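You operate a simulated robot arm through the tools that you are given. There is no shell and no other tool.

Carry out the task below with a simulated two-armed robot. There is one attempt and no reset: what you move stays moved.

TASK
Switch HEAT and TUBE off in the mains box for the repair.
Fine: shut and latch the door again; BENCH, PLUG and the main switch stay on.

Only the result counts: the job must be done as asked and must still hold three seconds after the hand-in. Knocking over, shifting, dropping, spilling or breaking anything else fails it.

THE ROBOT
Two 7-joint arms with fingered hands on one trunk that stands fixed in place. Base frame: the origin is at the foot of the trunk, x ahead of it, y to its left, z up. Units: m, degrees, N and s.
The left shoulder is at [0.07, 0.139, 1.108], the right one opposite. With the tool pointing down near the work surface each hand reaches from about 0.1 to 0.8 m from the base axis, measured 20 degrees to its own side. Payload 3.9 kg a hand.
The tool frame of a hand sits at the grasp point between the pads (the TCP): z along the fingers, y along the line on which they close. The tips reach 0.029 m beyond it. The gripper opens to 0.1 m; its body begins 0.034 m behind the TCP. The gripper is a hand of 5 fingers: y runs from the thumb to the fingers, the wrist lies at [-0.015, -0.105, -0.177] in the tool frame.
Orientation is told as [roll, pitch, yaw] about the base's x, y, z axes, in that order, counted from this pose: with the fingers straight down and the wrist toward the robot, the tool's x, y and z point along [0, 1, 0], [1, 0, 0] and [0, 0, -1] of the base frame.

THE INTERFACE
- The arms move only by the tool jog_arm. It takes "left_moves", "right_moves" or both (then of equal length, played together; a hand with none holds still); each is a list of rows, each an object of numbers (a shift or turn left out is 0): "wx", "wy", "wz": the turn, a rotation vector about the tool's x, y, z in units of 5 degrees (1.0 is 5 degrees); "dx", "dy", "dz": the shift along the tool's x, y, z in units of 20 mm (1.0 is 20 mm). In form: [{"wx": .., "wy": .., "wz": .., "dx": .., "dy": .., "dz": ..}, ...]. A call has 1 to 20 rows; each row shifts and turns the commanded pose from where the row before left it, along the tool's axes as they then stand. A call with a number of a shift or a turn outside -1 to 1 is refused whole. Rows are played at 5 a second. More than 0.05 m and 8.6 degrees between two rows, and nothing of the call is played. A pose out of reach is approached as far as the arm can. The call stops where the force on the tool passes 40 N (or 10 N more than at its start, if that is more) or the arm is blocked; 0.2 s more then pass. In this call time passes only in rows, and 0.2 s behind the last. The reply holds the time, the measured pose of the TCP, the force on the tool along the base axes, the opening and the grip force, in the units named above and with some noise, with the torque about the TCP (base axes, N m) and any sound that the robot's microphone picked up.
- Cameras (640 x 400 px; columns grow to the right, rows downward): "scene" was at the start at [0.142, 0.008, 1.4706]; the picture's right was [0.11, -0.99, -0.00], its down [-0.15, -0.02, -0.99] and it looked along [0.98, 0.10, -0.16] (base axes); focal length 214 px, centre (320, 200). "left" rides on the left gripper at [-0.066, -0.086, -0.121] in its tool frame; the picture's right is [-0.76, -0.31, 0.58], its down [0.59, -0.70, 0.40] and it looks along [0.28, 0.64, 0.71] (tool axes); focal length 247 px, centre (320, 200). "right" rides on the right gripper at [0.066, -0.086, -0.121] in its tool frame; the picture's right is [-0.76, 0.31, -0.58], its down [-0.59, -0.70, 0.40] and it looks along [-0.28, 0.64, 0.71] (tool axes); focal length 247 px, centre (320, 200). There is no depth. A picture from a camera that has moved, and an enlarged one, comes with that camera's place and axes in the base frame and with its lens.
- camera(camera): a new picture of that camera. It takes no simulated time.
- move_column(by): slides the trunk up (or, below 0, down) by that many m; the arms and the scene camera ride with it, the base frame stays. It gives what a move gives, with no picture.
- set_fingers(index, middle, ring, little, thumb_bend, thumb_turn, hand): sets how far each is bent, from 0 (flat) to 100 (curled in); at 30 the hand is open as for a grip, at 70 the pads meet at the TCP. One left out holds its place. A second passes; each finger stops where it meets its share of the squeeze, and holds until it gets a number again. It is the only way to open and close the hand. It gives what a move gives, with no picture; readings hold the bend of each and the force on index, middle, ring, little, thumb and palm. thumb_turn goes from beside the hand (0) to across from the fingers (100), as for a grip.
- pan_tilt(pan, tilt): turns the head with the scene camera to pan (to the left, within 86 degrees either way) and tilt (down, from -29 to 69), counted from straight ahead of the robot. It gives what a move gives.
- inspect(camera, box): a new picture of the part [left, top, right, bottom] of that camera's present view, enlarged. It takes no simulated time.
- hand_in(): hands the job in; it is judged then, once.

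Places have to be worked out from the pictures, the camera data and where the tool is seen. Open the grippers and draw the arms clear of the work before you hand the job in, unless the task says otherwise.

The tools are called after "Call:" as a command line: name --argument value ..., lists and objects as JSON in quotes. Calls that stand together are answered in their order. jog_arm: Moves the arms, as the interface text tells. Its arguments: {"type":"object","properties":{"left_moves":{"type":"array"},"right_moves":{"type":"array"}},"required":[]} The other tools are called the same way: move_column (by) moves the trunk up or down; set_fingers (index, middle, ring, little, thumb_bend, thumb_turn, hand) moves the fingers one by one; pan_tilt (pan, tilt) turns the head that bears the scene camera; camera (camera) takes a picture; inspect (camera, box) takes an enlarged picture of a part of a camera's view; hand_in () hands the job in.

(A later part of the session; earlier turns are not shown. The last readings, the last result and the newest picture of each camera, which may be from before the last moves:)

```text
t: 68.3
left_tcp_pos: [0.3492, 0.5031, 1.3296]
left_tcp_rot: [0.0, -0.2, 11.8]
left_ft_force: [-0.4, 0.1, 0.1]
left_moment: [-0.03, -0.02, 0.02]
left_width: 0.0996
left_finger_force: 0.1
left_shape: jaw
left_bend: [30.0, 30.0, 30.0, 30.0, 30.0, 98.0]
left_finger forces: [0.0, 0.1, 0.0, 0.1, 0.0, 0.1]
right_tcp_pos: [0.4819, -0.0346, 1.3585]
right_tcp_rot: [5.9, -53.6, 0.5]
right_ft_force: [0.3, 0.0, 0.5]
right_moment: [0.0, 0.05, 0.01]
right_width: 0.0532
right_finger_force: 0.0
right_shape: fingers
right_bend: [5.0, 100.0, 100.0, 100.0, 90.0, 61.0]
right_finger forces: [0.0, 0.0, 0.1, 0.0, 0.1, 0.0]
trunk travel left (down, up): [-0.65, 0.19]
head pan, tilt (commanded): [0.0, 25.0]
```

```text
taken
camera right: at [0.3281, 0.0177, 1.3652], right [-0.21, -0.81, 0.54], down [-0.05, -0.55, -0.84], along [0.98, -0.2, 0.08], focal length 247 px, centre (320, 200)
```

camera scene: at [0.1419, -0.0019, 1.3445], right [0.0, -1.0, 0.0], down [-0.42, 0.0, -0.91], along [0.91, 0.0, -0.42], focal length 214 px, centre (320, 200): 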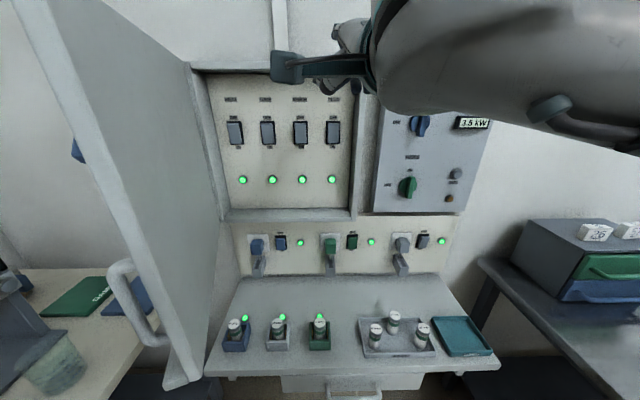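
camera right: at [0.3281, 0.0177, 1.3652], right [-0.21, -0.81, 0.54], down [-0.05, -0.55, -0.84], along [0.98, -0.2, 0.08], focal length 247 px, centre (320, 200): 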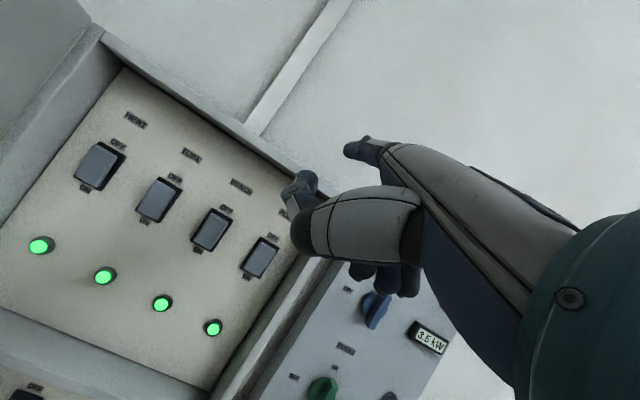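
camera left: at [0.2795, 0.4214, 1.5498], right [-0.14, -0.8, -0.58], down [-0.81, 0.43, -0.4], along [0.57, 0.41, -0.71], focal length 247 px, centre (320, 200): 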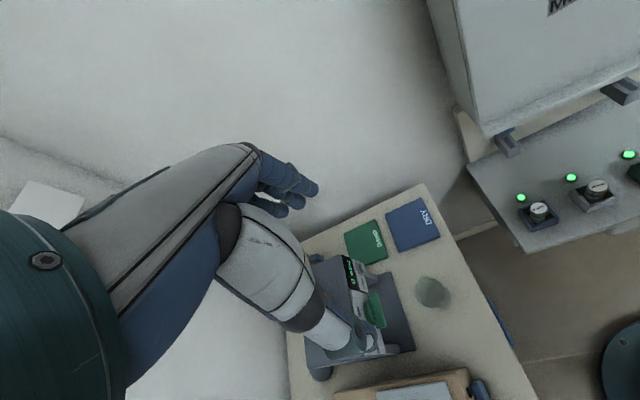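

The pointing shape works. I bend the index to 40 so its tip points along the tool axis, and finish levelling the hand to point forward.

Call:
set_fingers --hand "right" --index 40

Call:
jog_arm --right_moves '[{"wx": -1}, {"wx": -1}, {"wx": -1}, {"wx": -1}, {"wx": -1}, {"wx": -1}, {"wx": -1}]'

Call:
camera --camera "scene"

Call:
camera --camera "right"

```text
t: 69.3
left_tcp_pos: [0.3485, 0.5029, 1.3292]
left_tcp_rot: [-0.1, -0.1, 11.7]
left_ft_force: [-0.4, -0.3, -0.5]
left_moment: [-0.02, 0.01, 0.0]
left_width: 0.0999
left_finger_force: 0.1
left_shape: jaw
left_bend: [30.0, 30.0, 30.0, 30.0, 30.0, 98.0]
left_finger forces: [0.1, 0.1, 0.0, 0.1, 0.0, 0.0]
right_tcp_pos: [0.4809, -0.0331, 1.3592]
right_tcp_rot: [5.8, -53.6, 0.4]
right_ft_force: [0.5, -0.6, -0.3]
right_moment: [0.0, -0.01, 0.02]
right_width: 0.0287
right_finger_force: 0.1
right_shape: fingers
right_bend: [40.0, 100.0, 100.0, 100.0, 90.0, 61.0]
right_finger forces: [0.0, 0.0, 0.0, 0.0, 0.0, 0.1]
trunk travel left (down, up): [-0.65, 0.19]
head pan, tilt (commanded): [0.0, 25.0]
```

```text
t: 71.0
left_tcp_pos: [0.348, 0.5022, 1.3294]
left_tcp_rot: [0.0, -0.1, 11.9]
left_ft_force: [0.7, 0.4, -0.2]
left_moment: [0.01, 0.02, -0.01]
left_width: 0.0999
left_finger_force: 0.1
left_shape: jaw
left_bend: [30.0, 30.0, 30.0, 30.0, 30.0, 98.0]
left_finger forces: [0.0, 0.1, 0.0, 0.0, 0.1, 0.0]
right_tcp_pos: [0.4793, -0.0341, 1.3582]
right_tcp_rot: [68.9, -86.3, -63.9]
right_ft_force: [0.3, -0.8, 0.3]
right_moment: [0.0, 0.0, 0.0]
right_width: 0.0285
right_finger_force: 0.0
right_shape: fingers
right_bend: [40.0, 100.0, 100.0, 100.0, 90.0, 61.0]
right_finger forces: [0.0, 0.0, 0.0, 0.0, 0.0, 0.0]
trunk travel left (down, up): [-0.65, 0.19]
head pan, tilt (commanded): [0.0, 25.0]
```

```text
taken
camera scene: at [0.1423, -0.0018, 1.3445], right [0.0, -1.0, 0.0], down [-0.42, 0.0, -0.91], along [0.91, 0.0, -0.42], focal length 214 px, centre (320, 200)
```

scene: 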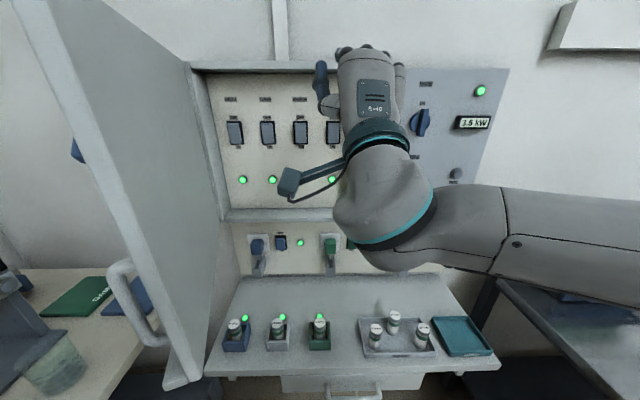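

```text
taken
camera right: at [0.3532, 0.0257, 1.2796], right [-0.5, -0.82, 0.27], down [0.43, -0.51, -0.75], along [0.75, -0.25, 0.61], focal length 247 px, centre (320, 200)
```

right: 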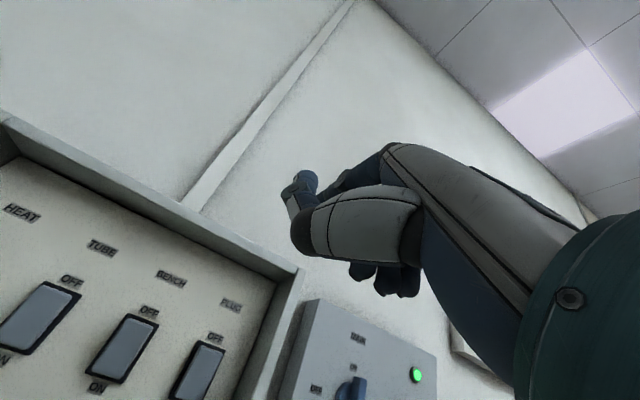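

The curled thumb sticks out in front on the left and hides the index. I tuck it under the palm and look again.

Call:
set_fingers --hand "right" --thumb_turn 100 --thumb_bend 45 --index 40

Call:
inspect --camera "scene" --box '[260, 20, 440, 140]'

Call:
inspect --camera "right" --box '[200, 100, 460, 320]'

```text
t: 72.0
left_tcp_pos: [0.3495, 0.5014, 1.3295]
left_tcp_rot: [0.0, 0.0, 11.8]
left_ft_force: [0.2, 0.3, 0.1]
left_moment: [0.02, -0.02, 0.0]
left_width: 0.0998
left_finger_force: 0.0
left_shape: jaw
left_bend: [30.0, 30.0, 30.0, 30.0, 30.0, 98.0]
left_finger forces: [0.1, 0.0, 0.0, 0.0, 0.0, 0.0]
right_tcp_pos: [0.4808, -0.0332, 1.3582]
right_tcp_rot: [67.9, -86.4, -62.7]
right_ft_force: [0.2, -0.6, -0.1]
right_moment: [0.0, -0.02, 0.01]
right_width: 0.0681
right_finger_force: 0.0
right_shape: fingers
right_bend: [40.0, 100.0, 100.0, 100.0, 45.0, 99.0]
right_finger forces: [0.0, 0.0, 0.0, 0.1, 0.1, 0.1]
trunk travel left (down, up): [-0.65, 0.19]
head pan, tilt (commanded): [0.0, 25.0]
```

```text
3.33 times, centred on (350, 80) of scene
camera zoom: at [0.1419, -0.0018, 1.3445], right [0.0, -1.0, 0.0], down [-0.42, 0.0, -0.91], along [0.91, 0.0, -0.42], focal length 715 px, centre (220, 600)
```

zoom: 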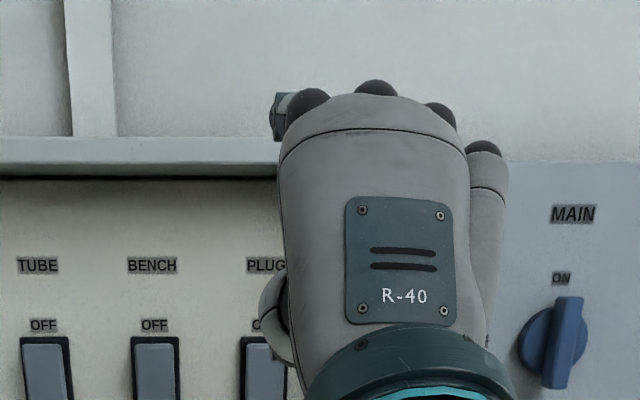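

```text
1.82 times, centred on (330, 210) of right
camera zoom: at [0.3528, 0.0255, 1.2798], right [-0.5, -0.82, 0.27], down [0.43, -0.51, -0.75], along [0.75, -0.25, 0.61], focal length 449 px, centre (302, 182)
```

zoom: 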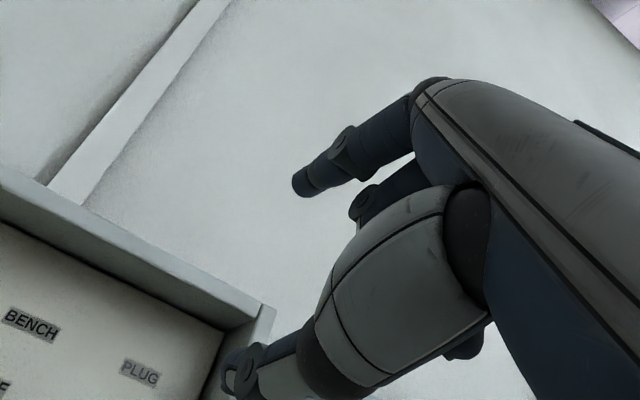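

The index tip sits at about (0.011, 0.04, 0.02) in the tool frame. The thumb would reach the plate first, so I try parking it beside the hand instead.

Call:
set_fingers --hand "right" --thumb_turn 0 --thumb_bend 0

Call:
inspect --camera "scene" --box '[260, 20, 440, 140]'

Call:
inspect --camera "right" --box '[100, 50, 500, 350]'

```text
t: 73.0
left_tcp_pos: [0.3487, 0.5019, 1.329]
left_tcp_rot: [-0.1, -0.1, 11.8]
left_ft_force: [-0.4, -0.4, 0.3]
left_moment: [0.02, -0.01, 0.01]
left_width: 0.0997
left_finger_force: 0.1
left_shape: jaw
left_bend: [30.0, 30.0, 30.0, 30.0, 30.0, 98.0]
left_finger forces: [0.1, 0.0, 0.0, 0.0, 0.0, 0.0]
right_tcp_pos: [0.4803, -0.0331, 1.3583]
right_tcp_rot: [67.8, -86.3, -62.6]
right_ft_force: [0.3, 0.0, -0.3]
right_moment: [-0.02, 0.02, 0.02]
right_width: 0.1391
right_finger_force: 0.0
right_shape: fingers
right_bend: [40.0, 100.0, 100.0, 100.0, 0.0, 0.0]
right_finger forces: [0.0, 0.0, 0.1, 0.0, 0.0, 0.1]
trunk travel left (down, up): [-0.65, 0.19]
head pan, tilt (commanded): [0.0, 25.0]
```

```text
3.33 times, centred on (350, 80) of scene
camera zoom: at [0.1418, -0.0018, 1.3445], right [0.0, -1.0, 0.0], down [-0.42, 0.0, -0.91], along [0.91, 0.0, -0.42], focal length 715 px, centre (220, 600)
```

zoom: 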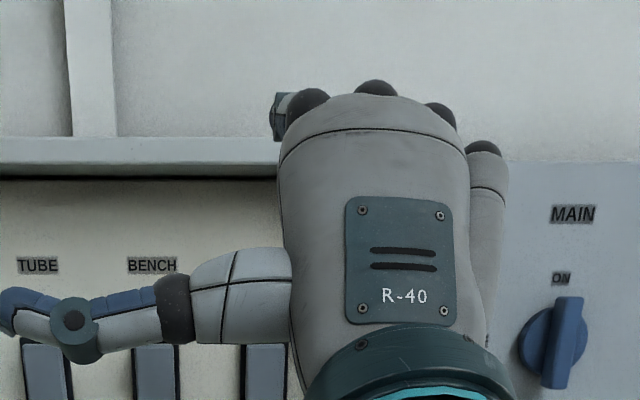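

```text
1.33 times, centred on (300, 200) of right
camera zoom: at [0.3528, 0.0255, 1.2798], right [-0.5, -0.82, 0.27], down [0.43, -0.51, -0.75], along [0.75, -0.25, 0.61], focal length 329 px, centre (347, 200)
```

zoom: 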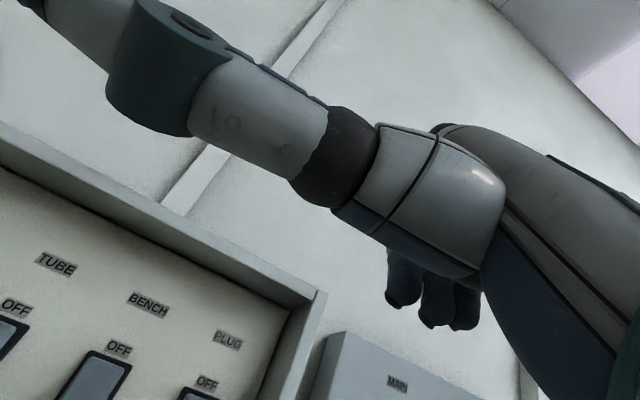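

The thumb beside the hand sticks out sideways, so that's no good. Opened wide below (turn 100, bend 0) its tip stays behind the index tip, so I use that and straighten the index slightly to 30.

Call:
set_fingers --hand "right" --thumb_turn 100 --thumb_bend 0 --index 30

Call:
inspect --camera "scene" --box '[260, 20, 440, 140]'

Call:
inspect --camera "right" --box '[180, 100, 500, 400]'

```text
t: 74.0
left_tcp_pos: [0.3484, 0.5025, 1.33]
left_tcp_rot: [0.0, -0.2, 11.8]
left_ft_force: [0.5, 0.1, -0.4]
left_moment: [0.03, -0.02, -0.04]
left_width: 0.0999
left_finger_force: 0.1
left_shape: jaw
left_bend: [30.0, 30.0, 30.0, 30.0, 30.0, 98.0]
left_finger forces: [0.0, 0.0, 0.0, 0.0, 0.0, 0.0]
right_tcp_pos: [0.4806, -0.0336, 1.3589]
right_tcp_rot: [67.8, -86.4, -62.6]
right_ft_force: [0.0, 0.5, 0.4]
right_moment: [-0.01, 0.01, 0.01]
right_width: 0.1082
right_finger_force: 0.1
right_shape: fingers
right_bend: [30.0, 100.0, 100.0, 100.0, 0.0, 95.0]
right_finger forces: [0.0, 0.1, 0.0, 0.0, 0.0, 0.1]
trunk travel left (down, up): [-0.65, 0.19]
head pan, tilt (commanded): [0.0, 25.0]
```

```text
3.33 times, centred on (350, 80) of scene
camera zoom: at [0.1418, -0.0018, 1.3445], right [0.0, -1.0, 0.0], down [-0.42, 0.0, -0.91], along [0.91, 0.0, -0.42], focal length 715 px, centre (220, 600)
```

zoom: 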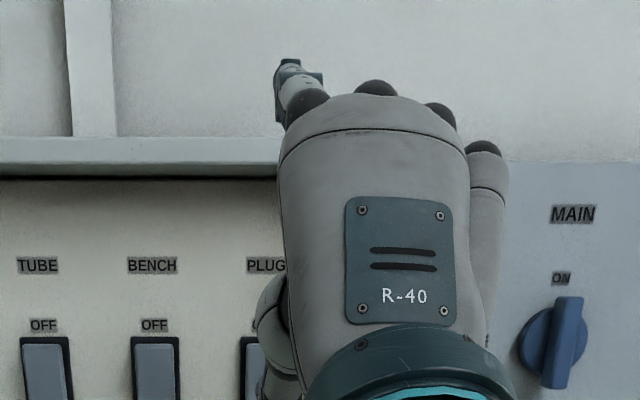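

```text
1.33 times, centred on (340, 250) of right
camera zoom: at [0.3528, 0.0255, 1.2798], right [-0.5, -0.82, 0.27], down [0.43, -0.51, -0.75], along [0.75, -0.25, 0.61], focal length 329 px, centre (293, 133)
```

zoom: 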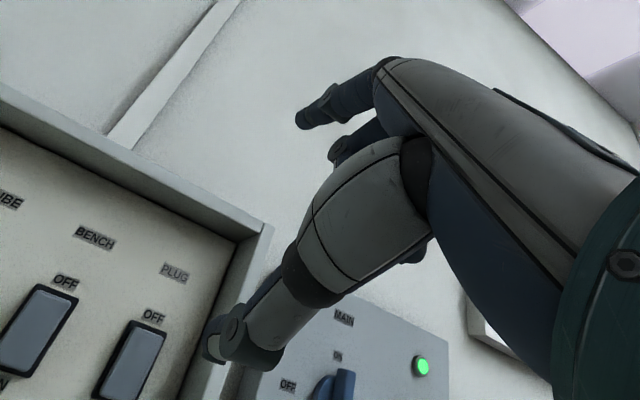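

The index tip is at about (0.003, 0.066, 0.031) in tool coordinates. Tilting the hand 20° nose-down makes it lead clearly ahead of the thumb. I tilt and yaw slightly left at this safe spot first.

Call:
jog_arm --right_moves '[{"wx": 1}, {"wx": 1}, {"wx": 1}, {"wx": 0.3}, {"wy": 1, "dx": 0.5}, {"wy": 1, "dx": 0.5}, {"dx": 0.5}]'

Call:
camera --camera "scene"

Call:
camera --camera "right"

```text
t: 75.5
left_tcp_pos: [0.3475, 0.5048, 1.3284]
left_tcp_rot: [-0.1, 0.0, 11.7]
left_ft_force: [0.3, 0.6, 0.4]
left_moment: [-0.03, 0.05, -0.02]
left_width: 0.1
left_finger_force: 0.0
left_shape: jaw
left_bend: [30.0, 30.0, 30.0, 30.0, 30.0, 98.0]
left_finger forces: [0.0, 0.0, 0.1, 0.0, 0.0, 0.0]
right_tcp_pos: [0.4745, -0.0037, 1.3605]
right_tcp_rot: [20.9, -71.8, -5.2]
right_ft_force: [-0.1, 0.6, 0.5]
right_moment: [-0.01, -0.02, -0.03]
right_width: 0.1079
right_finger_force: 0.0
right_shape: fingers
right_bend: [30.0, 100.0, 100.0, 100.0, 0.0, 95.0]
right_finger forces: [0.0, 0.0, 0.0, 0.0, 0.0, 0.0]
trunk travel left (down, up): [-0.65, 0.19]
head pan, tilt (commanded): [0.0, 25.0]
```

```text
taken
camera scene: at [0.1416, -0.0008, 1.3446], right [0.0, -1.0, 0.0], down [-0.42, 0.0, -0.91], along [0.91, 0.0, -0.42], focal length 214 px, centre (320, 200)
```

scene: 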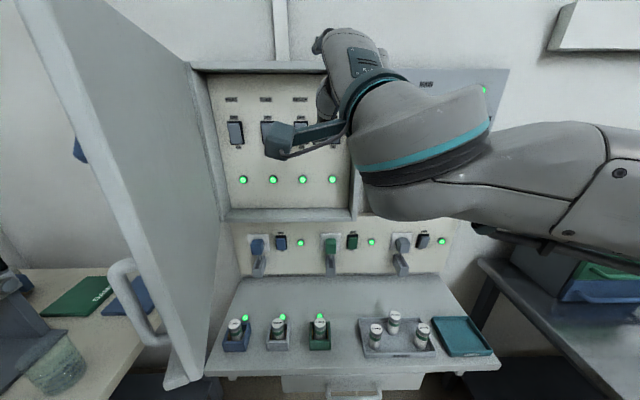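

```text
taken
camera right: at [0.3213, 0.029, 1.3224], right [-0.24, -0.89, 0.38], down [0.3, -0.44, -0.85], along [0.92, -0.1, 0.37], focal length 247 px, centre (320, 200)
```

right: 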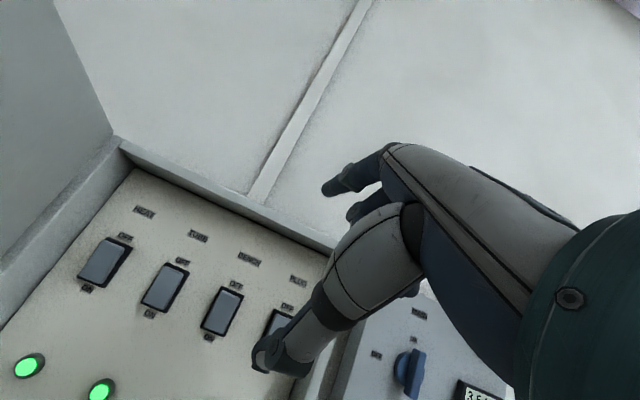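

The hand now points forward with 17° yaw and 17° nose-down tilt. I advance about 60% of the way toward the upper half of TUBE (about 0.735, 0.136, 1.285).

Call:
jog_arm --right_moves '[{"dx": 0.25, "dy": -0.275, "dz": 0.9}, {"dx": 0.25, "dy": -0.275, "dz": 0.9}, {"dx": 0.25, "dy": -0.275, "dz": 0.9}, {"dx": 0.25, "dy": -0.275, "dz": 0.9}, {"dx": 0.25, "dy": -0.275, "dz": 0.9}, {"dx": 0.25, "dy": -0.275, "dz": 0.9}, {"dx": 0.25, "dy": -0.275, "dz": 0.9}]'

Call:
camera --camera "scene"

Call:
camera --camera "right"

```text
t: 77.2
left_tcp_pos: [0.3495, 0.502, 1.3294]
left_tcp_rot: [-0.1, -0.1, 11.9]
left_ft_force: [0.1, 0.5, 0.1]
left_moment: [-0.02, -0.01, 0.0]
left_width: 0.0995
left_finger_force: 0.0
left_shape: jaw
left_bend: [30.0, 30.0, 30.0, 30.0, 30.0, 98.0]
left_finger forces: [0.0, 0.1, 0.1, 0.0, 0.1, 0.0]
right_tcp_pos: [0.5714, 0.0639, 1.291]
right_tcp_rot: [20.9, -71.8, -5.3]
right_ft_force: [0.1, 0.4, 0.5]
right_moment: [-0.02, 0.03, 0.0]
right_width: 0.108
right_finger_force: 0.1
right_shape: fingers
right_bend: [30.0, 100.0, 100.0, 100.0, 0.0, 95.0]
right_finger forces: [0.0, 0.0, 0.0, 0.0, 0.1, 0.0]
trunk travel left (down, up): [-0.65, 0.19]
head pan, tilt (commanded): [0.0, 25.0]
```

```text
taken
camera scene: at [0.1426, -0.0013, 1.3444], right [0.0, -1.0, 0.0], down [-0.42, 0.0, -0.91], along [0.91, 0.0, -0.42], focal length 214 px, centre (320, 200)
```

scene: 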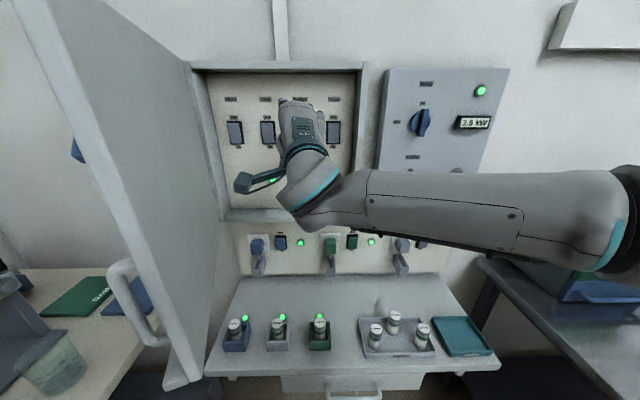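

```text
taken
camera right: at [0.4184, 0.0975, 1.2526], right [-0.24, -0.89, 0.37], down [0.29, -0.44, -0.85], along [0.92, -0.1, 0.37], focal length 247 px, centre (320, 200)
```

right: 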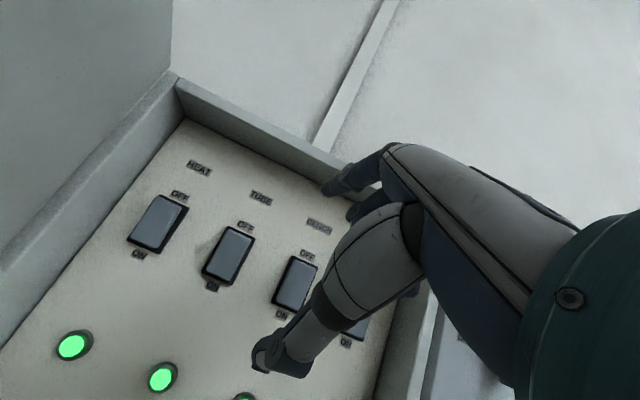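

The path is reachable and free of contact. I go on to a point about 3 cm in front of TUBE's upper half.

Call:
jog_arm --right_moves '[{"dx": 0.27, "dy": -0.28, "dz": 0.9}, {"dx": 0.27, "dy": -0.28, "dz": 0.9}, {"dx": 0.27, "dy": -0.28, "dz": 0.9}, {"dx": 0.27, "dy": -0.28, "dz": 0.9}, {"dx": 0.27, "dy": -0.28, "dz": 0.9}]'

Call:
inspect --camera "scene" --box '[190, 60, 370, 220]'

Call:
camera --camera "right"

```text
t: 78.3
left_tcp_pos: [0.3489, 0.5034, 1.3289]
left_tcp_rot: [0.0, -0.1, 11.8]
left_ft_force: [0.9, -0.1, 0.4]
left_moment: [-0.01, 0.01, 0.0]
left_width: 0.0998
left_finger_force: 0.0
left_shape: jaw
left_bend: [30.0, 30.0, 30.0, 30.0, 30.0, 98.0]
left_finger forces: [0.0, 0.0, 0.0, 0.0, 0.1, 0.0]
right_tcp_pos: [0.6376, 0.1162, 1.2405]
right_tcp_rot: [20.9, -71.8, -5.4]
right_ft_force: [0.3, 0.0, 0.5]
right_moment: [-0.03, -0.01, 0.0]
right_width: 0.1082
right_finger_force: 0.0
right_shape: fingers
right_bend: [30.0, 100.0, 100.0, 100.0, 0.0, 95.0]
right_finger forces: [0.1, 0.1, 0.0, 0.1, 0.0, 0.0]
trunk travel left (down, up): [-0.65, 0.19]
head pan, tilt (commanded): [0.0, 25.0]
```

```text
2.50 times, centred on (280, 140) of scene
camera zoom: at [0.1423, -0.0015, 1.3445], right [0.0, -1.0, 0.0], down [-0.42, 0.0, -0.91], along [0.91, 0.0, -0.42], focal length 536 px, centre (420, 350)
```

zoom: 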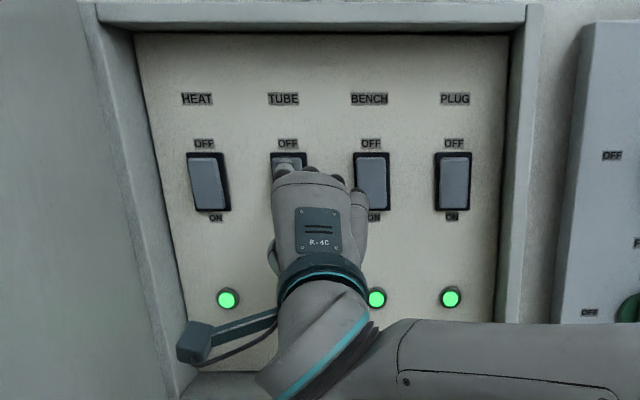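

```text
taken
camera right: at [0.4842, 0.1481, 1.2026], right [-0.24, -0.89, 0.37], down [0.29, -0.44, -0.85], along [0.92, -0.1, 0.37], focal length 247 px, centre (320, 200)
```

right: 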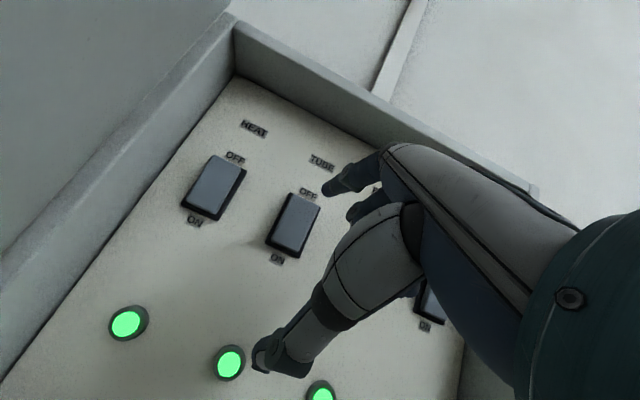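

The index tip lines up with TUBE's upper half. I close most of the remaining gap, then push straight in with 5 mm steps, watching the force.

Call:
jog_arm --right_moves '[{"dx": 0.085, "dy": -0.09, "dz": 0.6}, {"dx": 0.085, "dy": -0.09, "dz": 0.6}]'

Call:
inspect --camera "scene" --box '[190, 60, 370, 220]'

Call:
inspect --camera "right" --box '[160, 100, 420, 300]'

```text
t: 79.0
left_tcp_pos: [0.3496, 0.5022, 1.3294]
left_tcp_rot: [0.1, -0.1, 11.8]
left_ft_force: [-0.2, 0.3, 0.7]
left_moment: [0.01, 0.01, 0.03]
left_width: 0.0998
left_finger_force: 0.1
left_shape: jaw
left_bend: [30.0, 30.0, 30.0, 30.0, 30.0, 98.0]
left_finger forces: [0.0, 0.0, 0.0, 0.0, 0.0, 0.0]
right_tcp_pos: [0.6573, 0.125, 1.2324]
right_tcp_rot: [21.0, -71.8, -5.3]
right_ft_force: [0.3, 1.1, 0.8]
right_moment: [0.01, 0.02, 0.01]
right_width: 0.1083
right_finger_force: 0.0
right_shape: fingers
right_bend: [30.0, 100.0, 100.0, 100.0, 0.0, 95.0]
right_finger forces: [0.0, 0.0, 0.1, 0.0, 0.0, 0.0]
trunk travel left (down, up): [-0.65, 0.19]
head pan, tilt (commanded): [0.0, 25.0]
```

```text
2.50 times, centred on (280, 140) of scene
camera zoom: at [0.1421, -0.0016, 1.3445], right [0.0, -1.0, 0.0], down [-0.42, 0.0, -0.91], along [0.91, 0.0, -0.42], focal length 536 px, centre (420, 350)
```

zoom: 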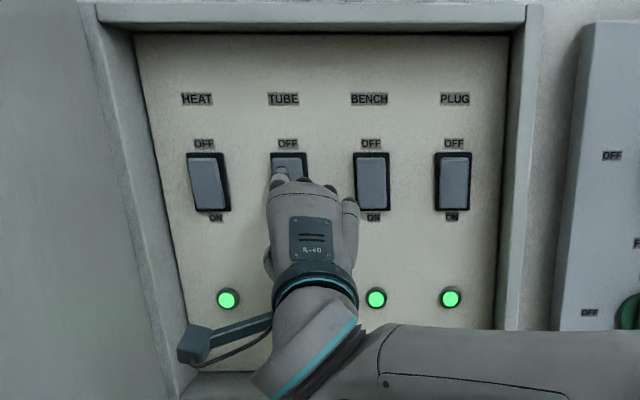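

```text
2.00 times, centred on (290, 200) of right
camera zoom: at [0.5044, 0.158, 1.1919], right [-0.24, -0.89, 0.38], down [0.29, -0.44, -0.85], along [0.92, -0.1, 0.37], focal length 494 px, centre (380, 200)
```

zoom: 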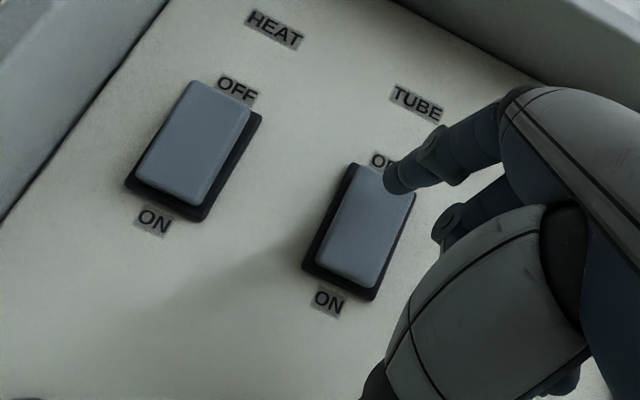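

The tip is about 2 cm in front of TUBE's upper half, slightly low, so I raise it 5 mm and push in by 20 mm.

Call:
jog_arm --right_moves '[{"dx": -0.03, "dy": 0.32, "dz": 0.16}, {"dx": -0.063, "dy": 0.078, "dz": 0.229}, {"dx": -0.063, "dy": 0.078, "dz": 0.229}, {"dx": -0.063, "dy": 0.078, "dz": 0.229}]'

Call:
inspect --camera "scene" --box '[190, 60, 370, 220]'

Call:
inspect --camera "right" --box '[160, 100, 420, 300]'

```text
t: 80.0
left_tcp_pos: [0.3484, 0.5032, 1.3293]
left_tcp_rot: [0.0, -0.1, 11.8]
left_ft_force: [0.3, 1.2, 0.0]
left_moment: [-0.04, -0.02, 0.0]
left_width: 0.0998
left_finger_force: 0.0
left_shape: jaw
left_bend: [30.0, 30.0, 30.0, 30.0, 30.0, 98.0]
left_finger forces: [0.0, 0.1, 0.0, 0.0, 0.0, 0.0]
right_tcp_pos: [0.6776, 0.1261, 1.2372]
right_tcp_rot: [21.0, -71.7, -5.4]
right_ft_force: [-0.5, -0.3, -0.8]
right_moment: [0.0, -0.06, 0.03]
right_width: 0.1078
right_finger_force: 0.7
right_shape: fingers
right_bend: [30.0, 100.0, 100.0, 100.0, 0.0, 95.0]
right_finger forces: [0.9, 0.1, 0.1, 0.0, 0.1, 0.1]
trunk travel left (down, up): [-0.65, 0.19]
head pan, tilt (commanded): [0.0, 25.0]
```

```text
2.50 times, centred on (280, 140) of scene
camera zoom: at [0.1416, -0.0017, 1.3446], right [0.0, -1.0, 0.0], down [-0.42, 0.0, -0.91], along [0.91, 0.0, -0.42], focal length 536 px, centre (420, 350)
```

zoom: 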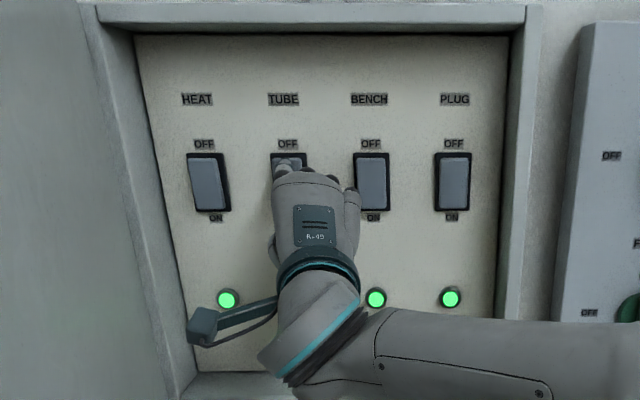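

```text
2.00 times, centred on (290, 200) of right
camera zoom: at [0.5239, 0.1584, 1.198], right [-0.24, -0.89, 0.37], down [0.29, -0.44, -0.85], along [0.92, -0.1, 0.37], focal length 494 px, centre (380, 200)
```

zoom: 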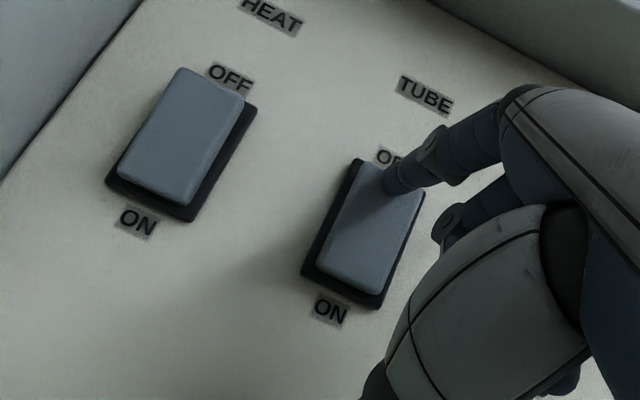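

The index just touched the rocker (0.9 N). I push in another 10 mm at its upper half.

Call:
jog_arm --right_moves '[{"dx": -0.05, "dy": 0.062, "dz": 0.183}, {"dx": -0.05, "dy": 0.062, "dz": 0.183}, {"dx": -0.025, "dy": 0.031, "dz": 0.092}]'

Call:
inspect --camera "scene" --box '[190, 60, 370, 220]'

Call:
inspect --camera "right" --box '[160, 100, 420, 300]'

```text
t: 80.8
left_tcp_pos: [0.3469, 0.5016, 1.3303]
left_tcp_rot: [0.0, -0.3, 11.8]
left_ft_force: [0.5, 0.6, 0.5]
left_moment: [0.0, 0.03, 0.0]
left_width: 0.0998
left_finger_force: 0.1
left_shape: jaw
left_bend: [30.0, 30.0, 30.0, 30.0, 30.0, 98.0]
left_finger forces: [0.0, 0.0, 0.0, 0.0, 0.0, 0.1]
right_tcp_pos: [0.6829, 0.1262, 1.2381]
right_tcp_rot: [21.0, -72.1, -5.2]
right_ft_force: [-10.7, -1.6, -2.1]
right_moment: [0.04, -0.5, 0.0]
right_width: 0.107
right_finger_force: 4.7
right_shape: fingers
right_bend: [31.0, 100.0, 100.0, 100.0, 0.0, 95.0]
right_finger forces: [10.6, 0.0, 0.1, 0.0, 0.0, 0.0]
trunk travel left (down, up): [-0.65, 0.19]
head pan, tilt (commanded): [0.0, 25.0]
```

```text
2.50 times, centred on (280, 140) of scene
camera zoom: at [0.1389, -0.0022, 1.3448], right [0.0, -1.0, 0.0], down [-0.42, 0.0, -0.91], along [0.91, 0.0, -0.42], focal length 536 px, centre (420, 350)
```

zoom: 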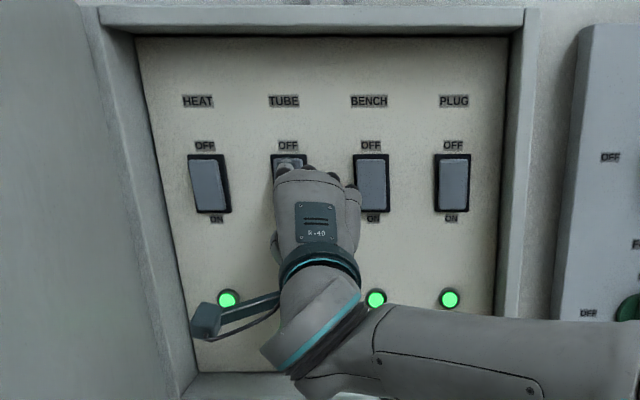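

```text
2.00 times, centred on (290, 200) of right
camera zoom: at [0.5305, 0.1583, 1.1999], right [-0.24, -0.89, 0.37], down [0.3, -0.44, -0.85], along [0.92, -0.09, 0.37], focal length 494 px, centre (380, 200)
```

zoom: 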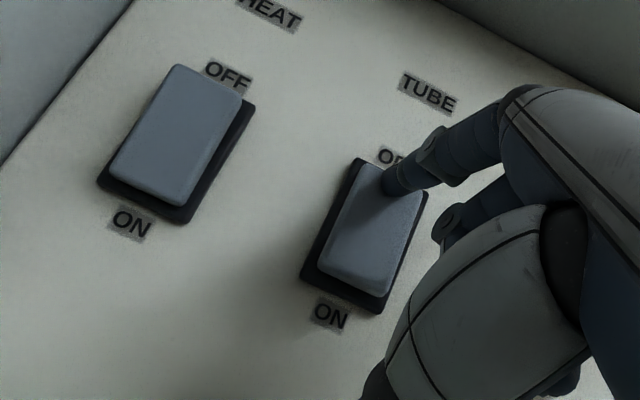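

The force is 10.7 N and the rocker has not tipped yet. I press a few millimetres deeper.

Call:
jog_arm --right_moves '[{"dx": -0.05, "dy": 0.062, "dz": 0.183}, {"dx": -0.05, "dy": 0.062, "dz": 0.183}]'

Call:
inspect --camera "scene" --box '[190, 60, 370, 220]'

Call:
inspect --camera "right" --box '[160, 100, 420, 300]'

```text
t: 81.3
left_tcp_pos: [0.3388, 0.5009, 1.332]
left_tcp_rot: [0.0, -0.7, 11.8]
left_ft_force: [0.5, -0.1, 0.1]
left_moment: [0.0, 0.0, -0.02]
left_width: 0.0999
left_finger_force: 0.2
left_shape: jaw
left_bend: [30.0, 30.0, 30.0, 30.0, 30.0, 98.0]
left_finger forces: [0.1, 0.0, 0.0, 0.0, 0.0, 0.0]
right_tcp_pos: [0.6844, 0.1255, 1.2434]
right_tcp_rot: [21.3, -72.3, -5.6]
right_ft_force: [-38.4, -6.8, -5.4]
right_moment: [0.25, -1.65, -0.01]
right_width: 0.1035
right_finger_force: 18.9
right_shape: fingers
right_bend: [33.0, 100.0, 100.0, 100.0, 0.0, 95.0]
right_finger forces: [36.9, 0.1, 0.0, 0.1, 0.0, 0.0]
trunk travel left (down, up): [-0.65, 0.19]
head pan, tilt (commanded): [0.0, 25.0]
```

```text
2.50 times, centred on (280, 140) of scene
camera zoom: at [0.1315, -0.0033, 1.3456], right [0.0, -1.0, 0.0], down [-0.41, 0.0, -0.91], along [0.91, 0.0, -0.41], focal length 536 px, centre (420, 350)
```

zoom: 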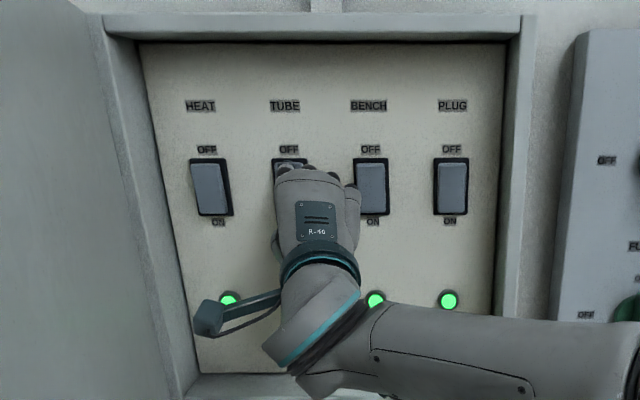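

```text
2.00 times, centred on (290, 200) of right
camera zoom: at [0.5312, 0.1583, 1.2028], right [-0.24, -0.9, 0.37], down [0.3, -0.43, -0.85], along [0.92, -0.09, 0.38], focal length 494 px, centre (380, 200)
```

zoom: 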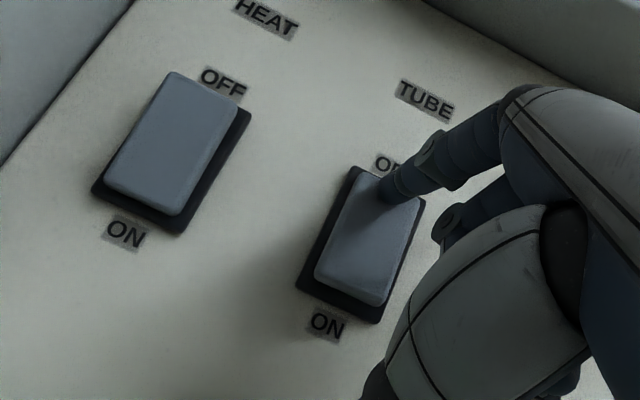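

The force has reached 38 N with little further travel. I back off and check whether TUBE has switched.

Call:
jog_arm --right_moves '[{"dx": 0.1, "dy": -0.12, "dz": -0.5}, {"dx": 0.2, "dy": -0.24, "dz": -0.9}, {"dx": 0.2, "dy": -0.24, "dz": -0.9}]'

Call:
inspect --camera "scene" --box '[190, 60, 370, 220]'

Call:
camera --camera "right"

```text
t: 82.2
left_tcp_pos: [0.349, 0.5012, 1.3293]
left_tcp_rot: [0.0, -0.2, 11.8]
left_ft_force: [0.2, -0.4, -0.1]
left_moment: [0.04, -0.04, 0.02]
left_width: 0.1
left_finger_force: 0.2
left_shape: jaw
left_bend: [30.0, 30.0, 30.0, 30.0, 30.0, 98.0]
left_finger forces: [0.0, 0.1, 0.0, 0.1, 0.1, 0.0]
right_tcp_pos: [0.6475, 0.123, 1.2402]
right_tcp_rot: [21.2, -71.9, -5.7]
right_ft_force: [-0.3, 0.8, -0.4]
right_moment: [0.02, -0.03, -0.01]
right_width: 0.1086
right_finger_force: 0.3
right_shape: fingers
right_bend: [30.0, 100.0, 100.0, 100.0, 0.0, 95.0]
right_finger forces: [0.1, 0.1, 0.0, 0.0, 0.0, 0.0]
trunk travel left (down, up): [-0.65, 0.19]
head pan, tilt (commanded): [0.0, 25.0]
```

```text
2.50 times, centred on (280, 140) of scene
camera zoom: at [0.1413, -0.0017, 1.3446], right [0.0, -1.0, 0.0], down [-0.42, 0.0, -0.91], along [0.91, 0.0, -0.42], focal length 536 px, centre (420, 350)
```

zoom: 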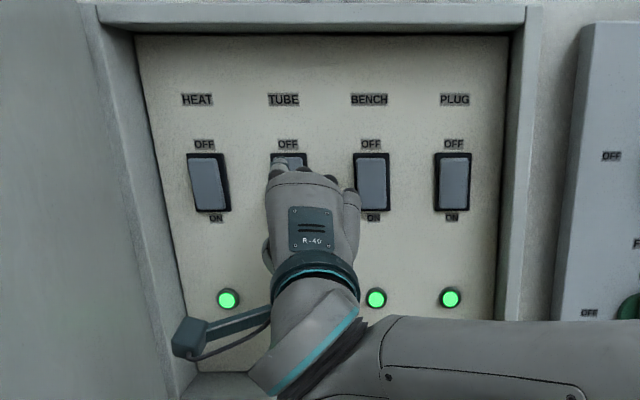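

```text
taken
camera right: at [0.4938, 0.1554, 1.2019], right [-0.24, -0.9, 0.37], down [0.29, -0.44, -0.85], along [0.92, -0.1, 0.37], focal length 247 px, centre (320, 200)
```

right: 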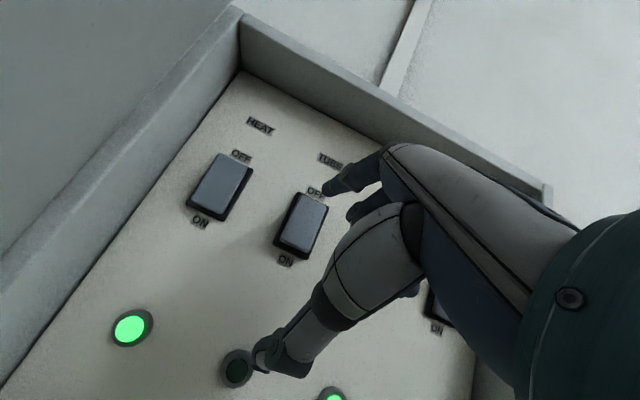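

TUBE's lamp is now dark, so TUBE is OFF. Next is HEAT: I move left about 7 cm while yawing 8° further so the wrist camera stays clear of the open door.

Call:
jog_arm --right_moves '[{"dz": -0.5, "wy": 0.4}, {"dx": 0.89, "dy": -0.08, "wy": 0.4}, {"dx": 0.89, "dy": -0.08, "wy": 0.4}, {"dx": 0.89, "dy": -0.08, "wy": 0.4}, {"dx": 0.89, "dy": -0.08}]'

Call:
inspect --camera "scene" --box '[190, 60, 370, 220]'

Call:
camera --camera "right"

```text
t: 83.3
left_tcp_pos: [0.3483, 0.5029, 1.3294]
left_tcp_rot: [0.0, -0.1, 11.8]
left_ft_force: [0.0, 0.6, -0.2]
left_moment: [0.0, 0.07, 0.05]
left_width: 0.0998
left_finger_force: 0.1
left_shape: jaw
left_bend: [30.0, 30.0, 30.0, 30.0, 30.0, 98.0]
left_finger forces: [0.0, 0.0, 0.0, 0.0, 0.0, 0.0]
right_tcp_pos: [0.6124, 0.1896, 1.2474]
right_tcp_rot: [29.0, -71.8, -5.3]
right_ft_force: [-0.6, 0.6, -0.3]
right_moment: [-0.04, 0.0, 0.0]
right_width: 0.1084
right_finger_force: 0.0
right_shape: fingers
right_bend: [30.0, 100.0, 100.0, 100.0, 0.0, 95.0]
right_finger forces: [0.0, 0.1, 0.1, 0.1, 0.0, 0.0]
trunk travel left (down, up): [-0.65, 0.19]
head pan, tilt (commanded): [0.0, 25.0]
```

```text
2.50 times, centred on (280, 140) of scene
camera zoom: at [0.1418, -0.0007, 1.3445], right [0.0, -1.0, 0.0], down [-0.42, 0.0, -0.91], along [0.91, 0.0, -0.42], focal length 536 px, centre (420, 350)
```

zoom: 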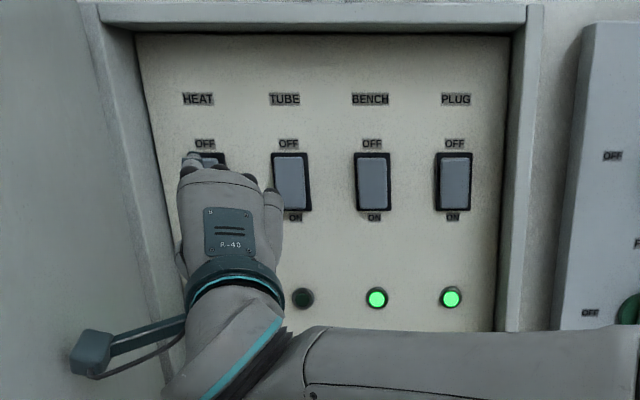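

```text
taken
camera right: at [0.4562, 0.2026, 1.2084], right [-0.12, -0.93, 0.33], down [0.35, -0.36, -0.87], along [0.93, 0.01, 0.37], focal length 247 px, centre (320, 200)
```

right: 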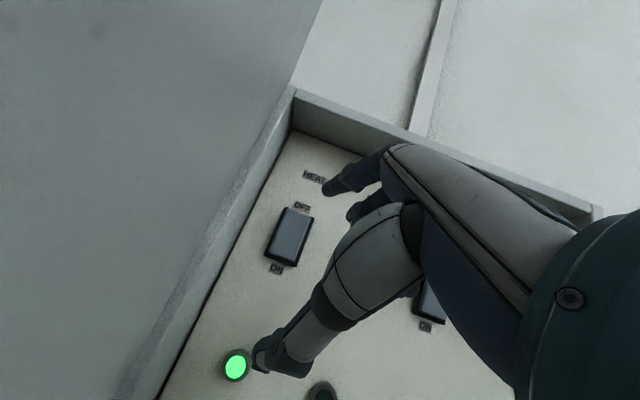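

HEAT's lamp is still lit, with TUBE's dark and BENCH and PLUG lit. The tip is at about (0.659, 0.206, 1.299), so I close in to about 1.5 cm from HEAT's upper half.

Call:
jog_arm --right_moves '[{"dx": -0.1, "dy": 0.065, "dz": 0.9}, {"dx": -0.1, "dy": 0.065, "dz": 0.9}, {"dx": -0.1, "dy": 0.065, "dz": 0.9}]'

Call:
inspect --camera "scene" --box '[190, 60, 370, 220]'

Call:
inspect --camera "right" --box '[160, 100, 420, 300]'

```text
t: 84.2
left_tcp_pos: [0.3496, 0.5022, 1.3278]
left_tcp_rot: [0.0, -0.1, 11.8]
left_ft_force: [-0.8, 0.2, 0.1]
left_moment: [-0.01, 0.02, 0.0]
left_width: 0.0997
left_finger_force: 0.1
left_shape: jaw
left_bend: [30.0, 30.0, 30.0, 30.0, 30.0, 98.0]
left_finger forces: [0.1, 0.0, 0.1, 0.0, 0.0, 0.0]
right_tcp_pos: [0.6635, 0.203, 1.2343]
right_tcp_rot: [29.0, -71.8, -5.4]
right_ft_force: [0.2, -0.2, 0.1]
right_moment: [0.02, 0.0, 0.03]
right_width: 0.1088
right_finger_force: 0.0
right_shape: fingers
right_bend: [30.0, 100.0, 100.0, 100.0, 0.0, 95.0]
right_finger forces: [0.0, 0.1, 0.0, 0.1, 0.1, 0.0]
trunk travel left (down, up): [-0.65, 0.19]
head pan, tilt (commanded): [0.0, 25.0]
```

```text
2.50 times, centred on (280, 140) of scene
camera zoom: at [0.1426, -0.0016, 1.3445], right [0.0, -1.0, 0.0], down [-0.42, 0.0, -0.91], along [0.91, 0.0, -0.42], focal length 536 px, centre (420, 350)
```

zoom: 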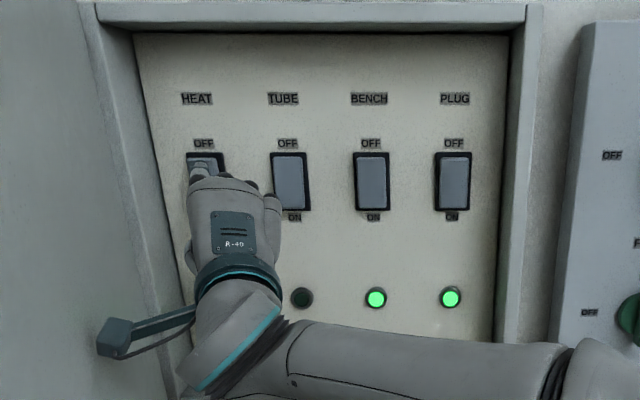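

```text
2.00 times, centred on (290, 200) of right
camera zoom: at [0.5074, 0.2165, 1.1963], right [-0.12, -0.93, 0.33], down [0.35, -0.36, -0.87], along [0.93, 0.01, 0.37], focal length 494 px, centre (380, 200)
```

zoom: 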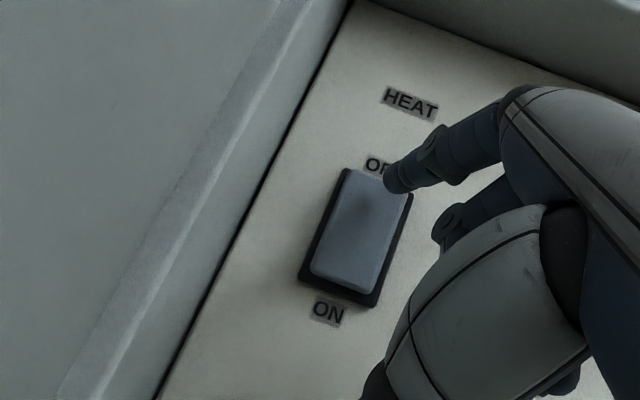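

The tip is right in front of HEAT's upper half, at y≈0.220, z≈1.285. I push straight in: 4 rows to touch, then deeper to tip the rocker.

Call:
jog_arm --right_moves '[{"dx": -0.076, "dy": 0.062, "dz": 0.174}, {"dx": -0.076, "dy": 0.062, "dz": 0.174}, {"dx": -0.076, "dy": 0.062, "dz": 0.174}, {"dx": -0.076, "dy": 0.062, "dz": 0.174}, {"dx": -0.076, "dy": 0.062, "dz": 0.174}, {"dx": -0.076, "dy": 0.062, "dz": 0.174}]'

Call:
inspect --camera "scene" --box '[190, 60, 370, 220]'

Call:
inspect --camera "right" --box '[160, 100, 420, 300]'

```text
t: 85.5
left_tcp_pos: [0.347, 0.5024, 1.3299]
left_tcp_rot: [0.0, -0.2, 11.8]
left_ft_force: [0.1, -0.5, 0.4]
left_moment: [0.01, -0.03, 0.01]
left_width: 0.0996
left_finger_force: 0.0
left_shape: jaw
left_bend: [30.0, 30.0, 30.0, 30.0, 30.0, 98.0]
left_finger forces: [0.0, 0.0, 0.1, 0.1, 0.0, 0.1]
right_tcp_pos: [0.6825, 0.2034, 1.235]
right_tcp_rot: [29.1, -71.9, -5.5]
right_ft_force: [-10.7, -2.8, -1.6]
right_moment: [0.12, -0.52, 0.03]
right_width: 0.1081
right_finger_force: 5.0
right_shape: fingers
right_bend: [31.0, 100.0, 100.0, 100.0, 0.0, 95.0]
right_finger forces: [10.0, 0.0, 0.0, 0.0, 0.1, 0.0]
trunk travel left (down, up): [-0.65, 0.19]
head pan, tilt (commanded): [0.0, 25.0]
```

```text
2.50 times, centred on (280, 140) of scene
camera zoom: at [0.1392, -0.0021, 1.3448], right [0.0, -1.0, 0.0], down [-0.42, 0.0, -0.91], along [0.91, 0.0, -0.42], focal length 536 px, centre (420, 350)
```

zoom: 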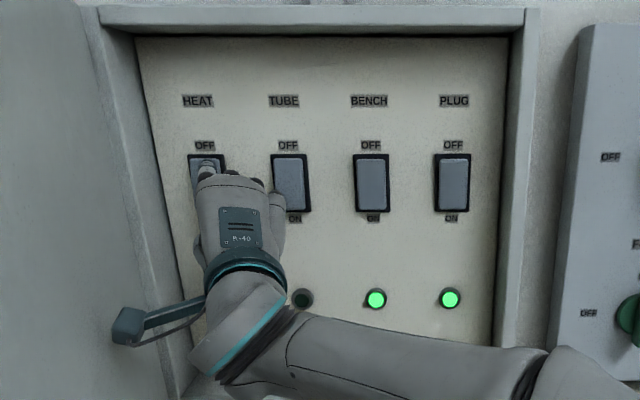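

```text
2.00 times, centred on (290, 200) of right
camera zoom: at [0.5272, 0.2173, 1.1971], right [-0.12, -0.93, 0.33], down [0.35, -0.36, -0.87], along [0.93, 0.01, 0.37], focal length 494 px, centre (380, 200)
```

zoom: 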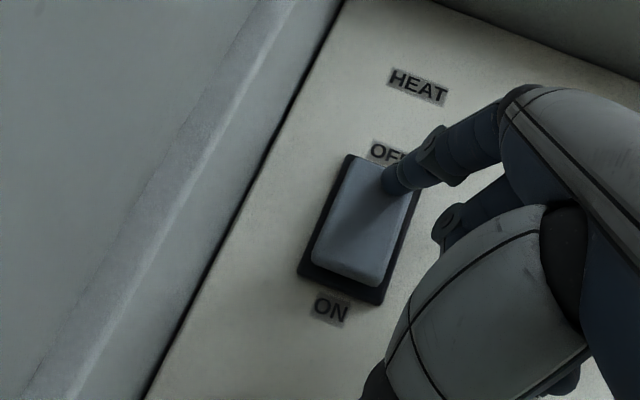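

Index force is 10 N. As with TUBE I press a bit deeper, then back off to check the lamp.

Call:
jog_arm --right_moves '[{"dx": -0.05, "dy": 0.045, "dz": 0.13}, {"dx": -0.05, "dy": 0.045, "dz": 0.13}]'

Call:
jog_arm --right_moves '[{"dx": 0.1, "dy": -0.08, "dz": -0.4}, {"dx": 0.3, "dy": -0.25, "dz": -0.8}, {"dx": 0.3, "dy": -0.25, "dz": -0.8}]'

Call:
inspect --camera "scene" --box '[190, 60, 370, 220]'

Call:
camera --camera "right"

```text
t: 86.2
left_tcp_pos: [0.3426, 0.5006, 1.3314]
left_tcp_rot: [0.1, -0.4, 11.8]
left_ft_force: [-0.6, -0.4, -0.1]
left_moment: [-0.01, 0.02, 0.01]
left_width: 0.0999
left_finger_force: 0.1
left_shape: jaw
left_bend: [30.0, 30.0, 30.0, 30.0, 30.0, 98.0]
left_finger forces: [0.0, 0.1, 0.0, 0.1, 0.0, 0.0]
right_tcp_pos: [0.6872, 0.2034, 1.2381]
right_tcp_rot: [29.2, -72.1, -5.3]
right_ft_force: [-17.3, -2.4, -0.4]
right_moment: [0.11, -0.84, 0.21]
right_width: 0.1083
right_finger_force: 8.6
right_shape: fingers
right_bend: [30.0, 100.0, 100.0, 100.0, 0.0, 95.0]
right_finger forces: [17.3, 0.1, 0.0, 0.0, 0.0, 0.0]
trunk travel left (down, up): [-0.65, 0.19]
head pan, tilt (commanded): [0.0, 25.0]
```

```text
t: 87.0
left_tcp_pos: [0.3496, 0.5031, 1.3292]
left_tcp_rot: [0.0, 0.0, 11.8]
left_ft_force: [-0.1, -0.3, 0.0]
left_moment: [-0.01, -0.01, 0.02]
left_width: 0.0998
left_finger_force: 0.1
left_shape: jaw
left_bend: [30.0, 30.0, 30.0, 30.0, 30.0, 98.0]
left_finger forces: [0.0, 0.0, 0.1, 0.0, 0.1, 0.1]
right_tcp_pos: [0.6491, 0.2003, 1.2359]
right_tcp_rot: [29.2, -71.7, -5.6]
right_ft_force: [0.9, 0.4, 0.6]
right_moment: [-0.03, -0.01, 0.0]
right_width: 0.1085
right_finger_force: 0.1
right_shape: fingers
right_bend: [30.0, 100.0, 100.0, 100.0, 0.0, 95.0]
right_finger forces: [0.1, 0.0, 0.1, 0.0, 0.0, 0.0]
trunk travel left (down, up): [-0.65, 0.19]
head pan, tilt (commanded): [0.0, 25.0]
```

```text
2.50 times, centred on (280, 140) of scene
camera zoom: at [0.1415, -0.0017, 1.3446], right [0.0, -1.0, 0.0], down [-0.42, 0.0, -0.91], along [0.91, 0.0, -0.42], focal length 536 px, centre (420, 350)
```

zoom: 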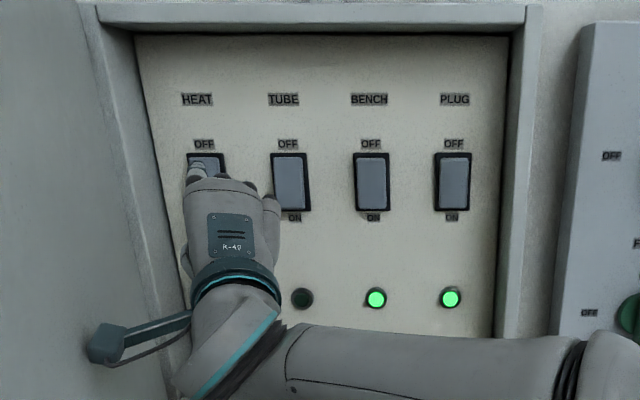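

```text
taken
camera right: at [0.4925, 0.2139, 1.198], right [-0.12, -0.93, 0.33], down [0.35, -0.36, -0.87], along [0.93, 0.01, 0.37], focal length 247 px, centre (320, 200)
```

right: 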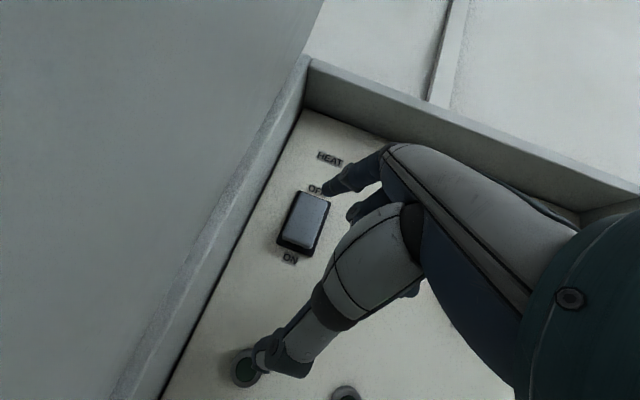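

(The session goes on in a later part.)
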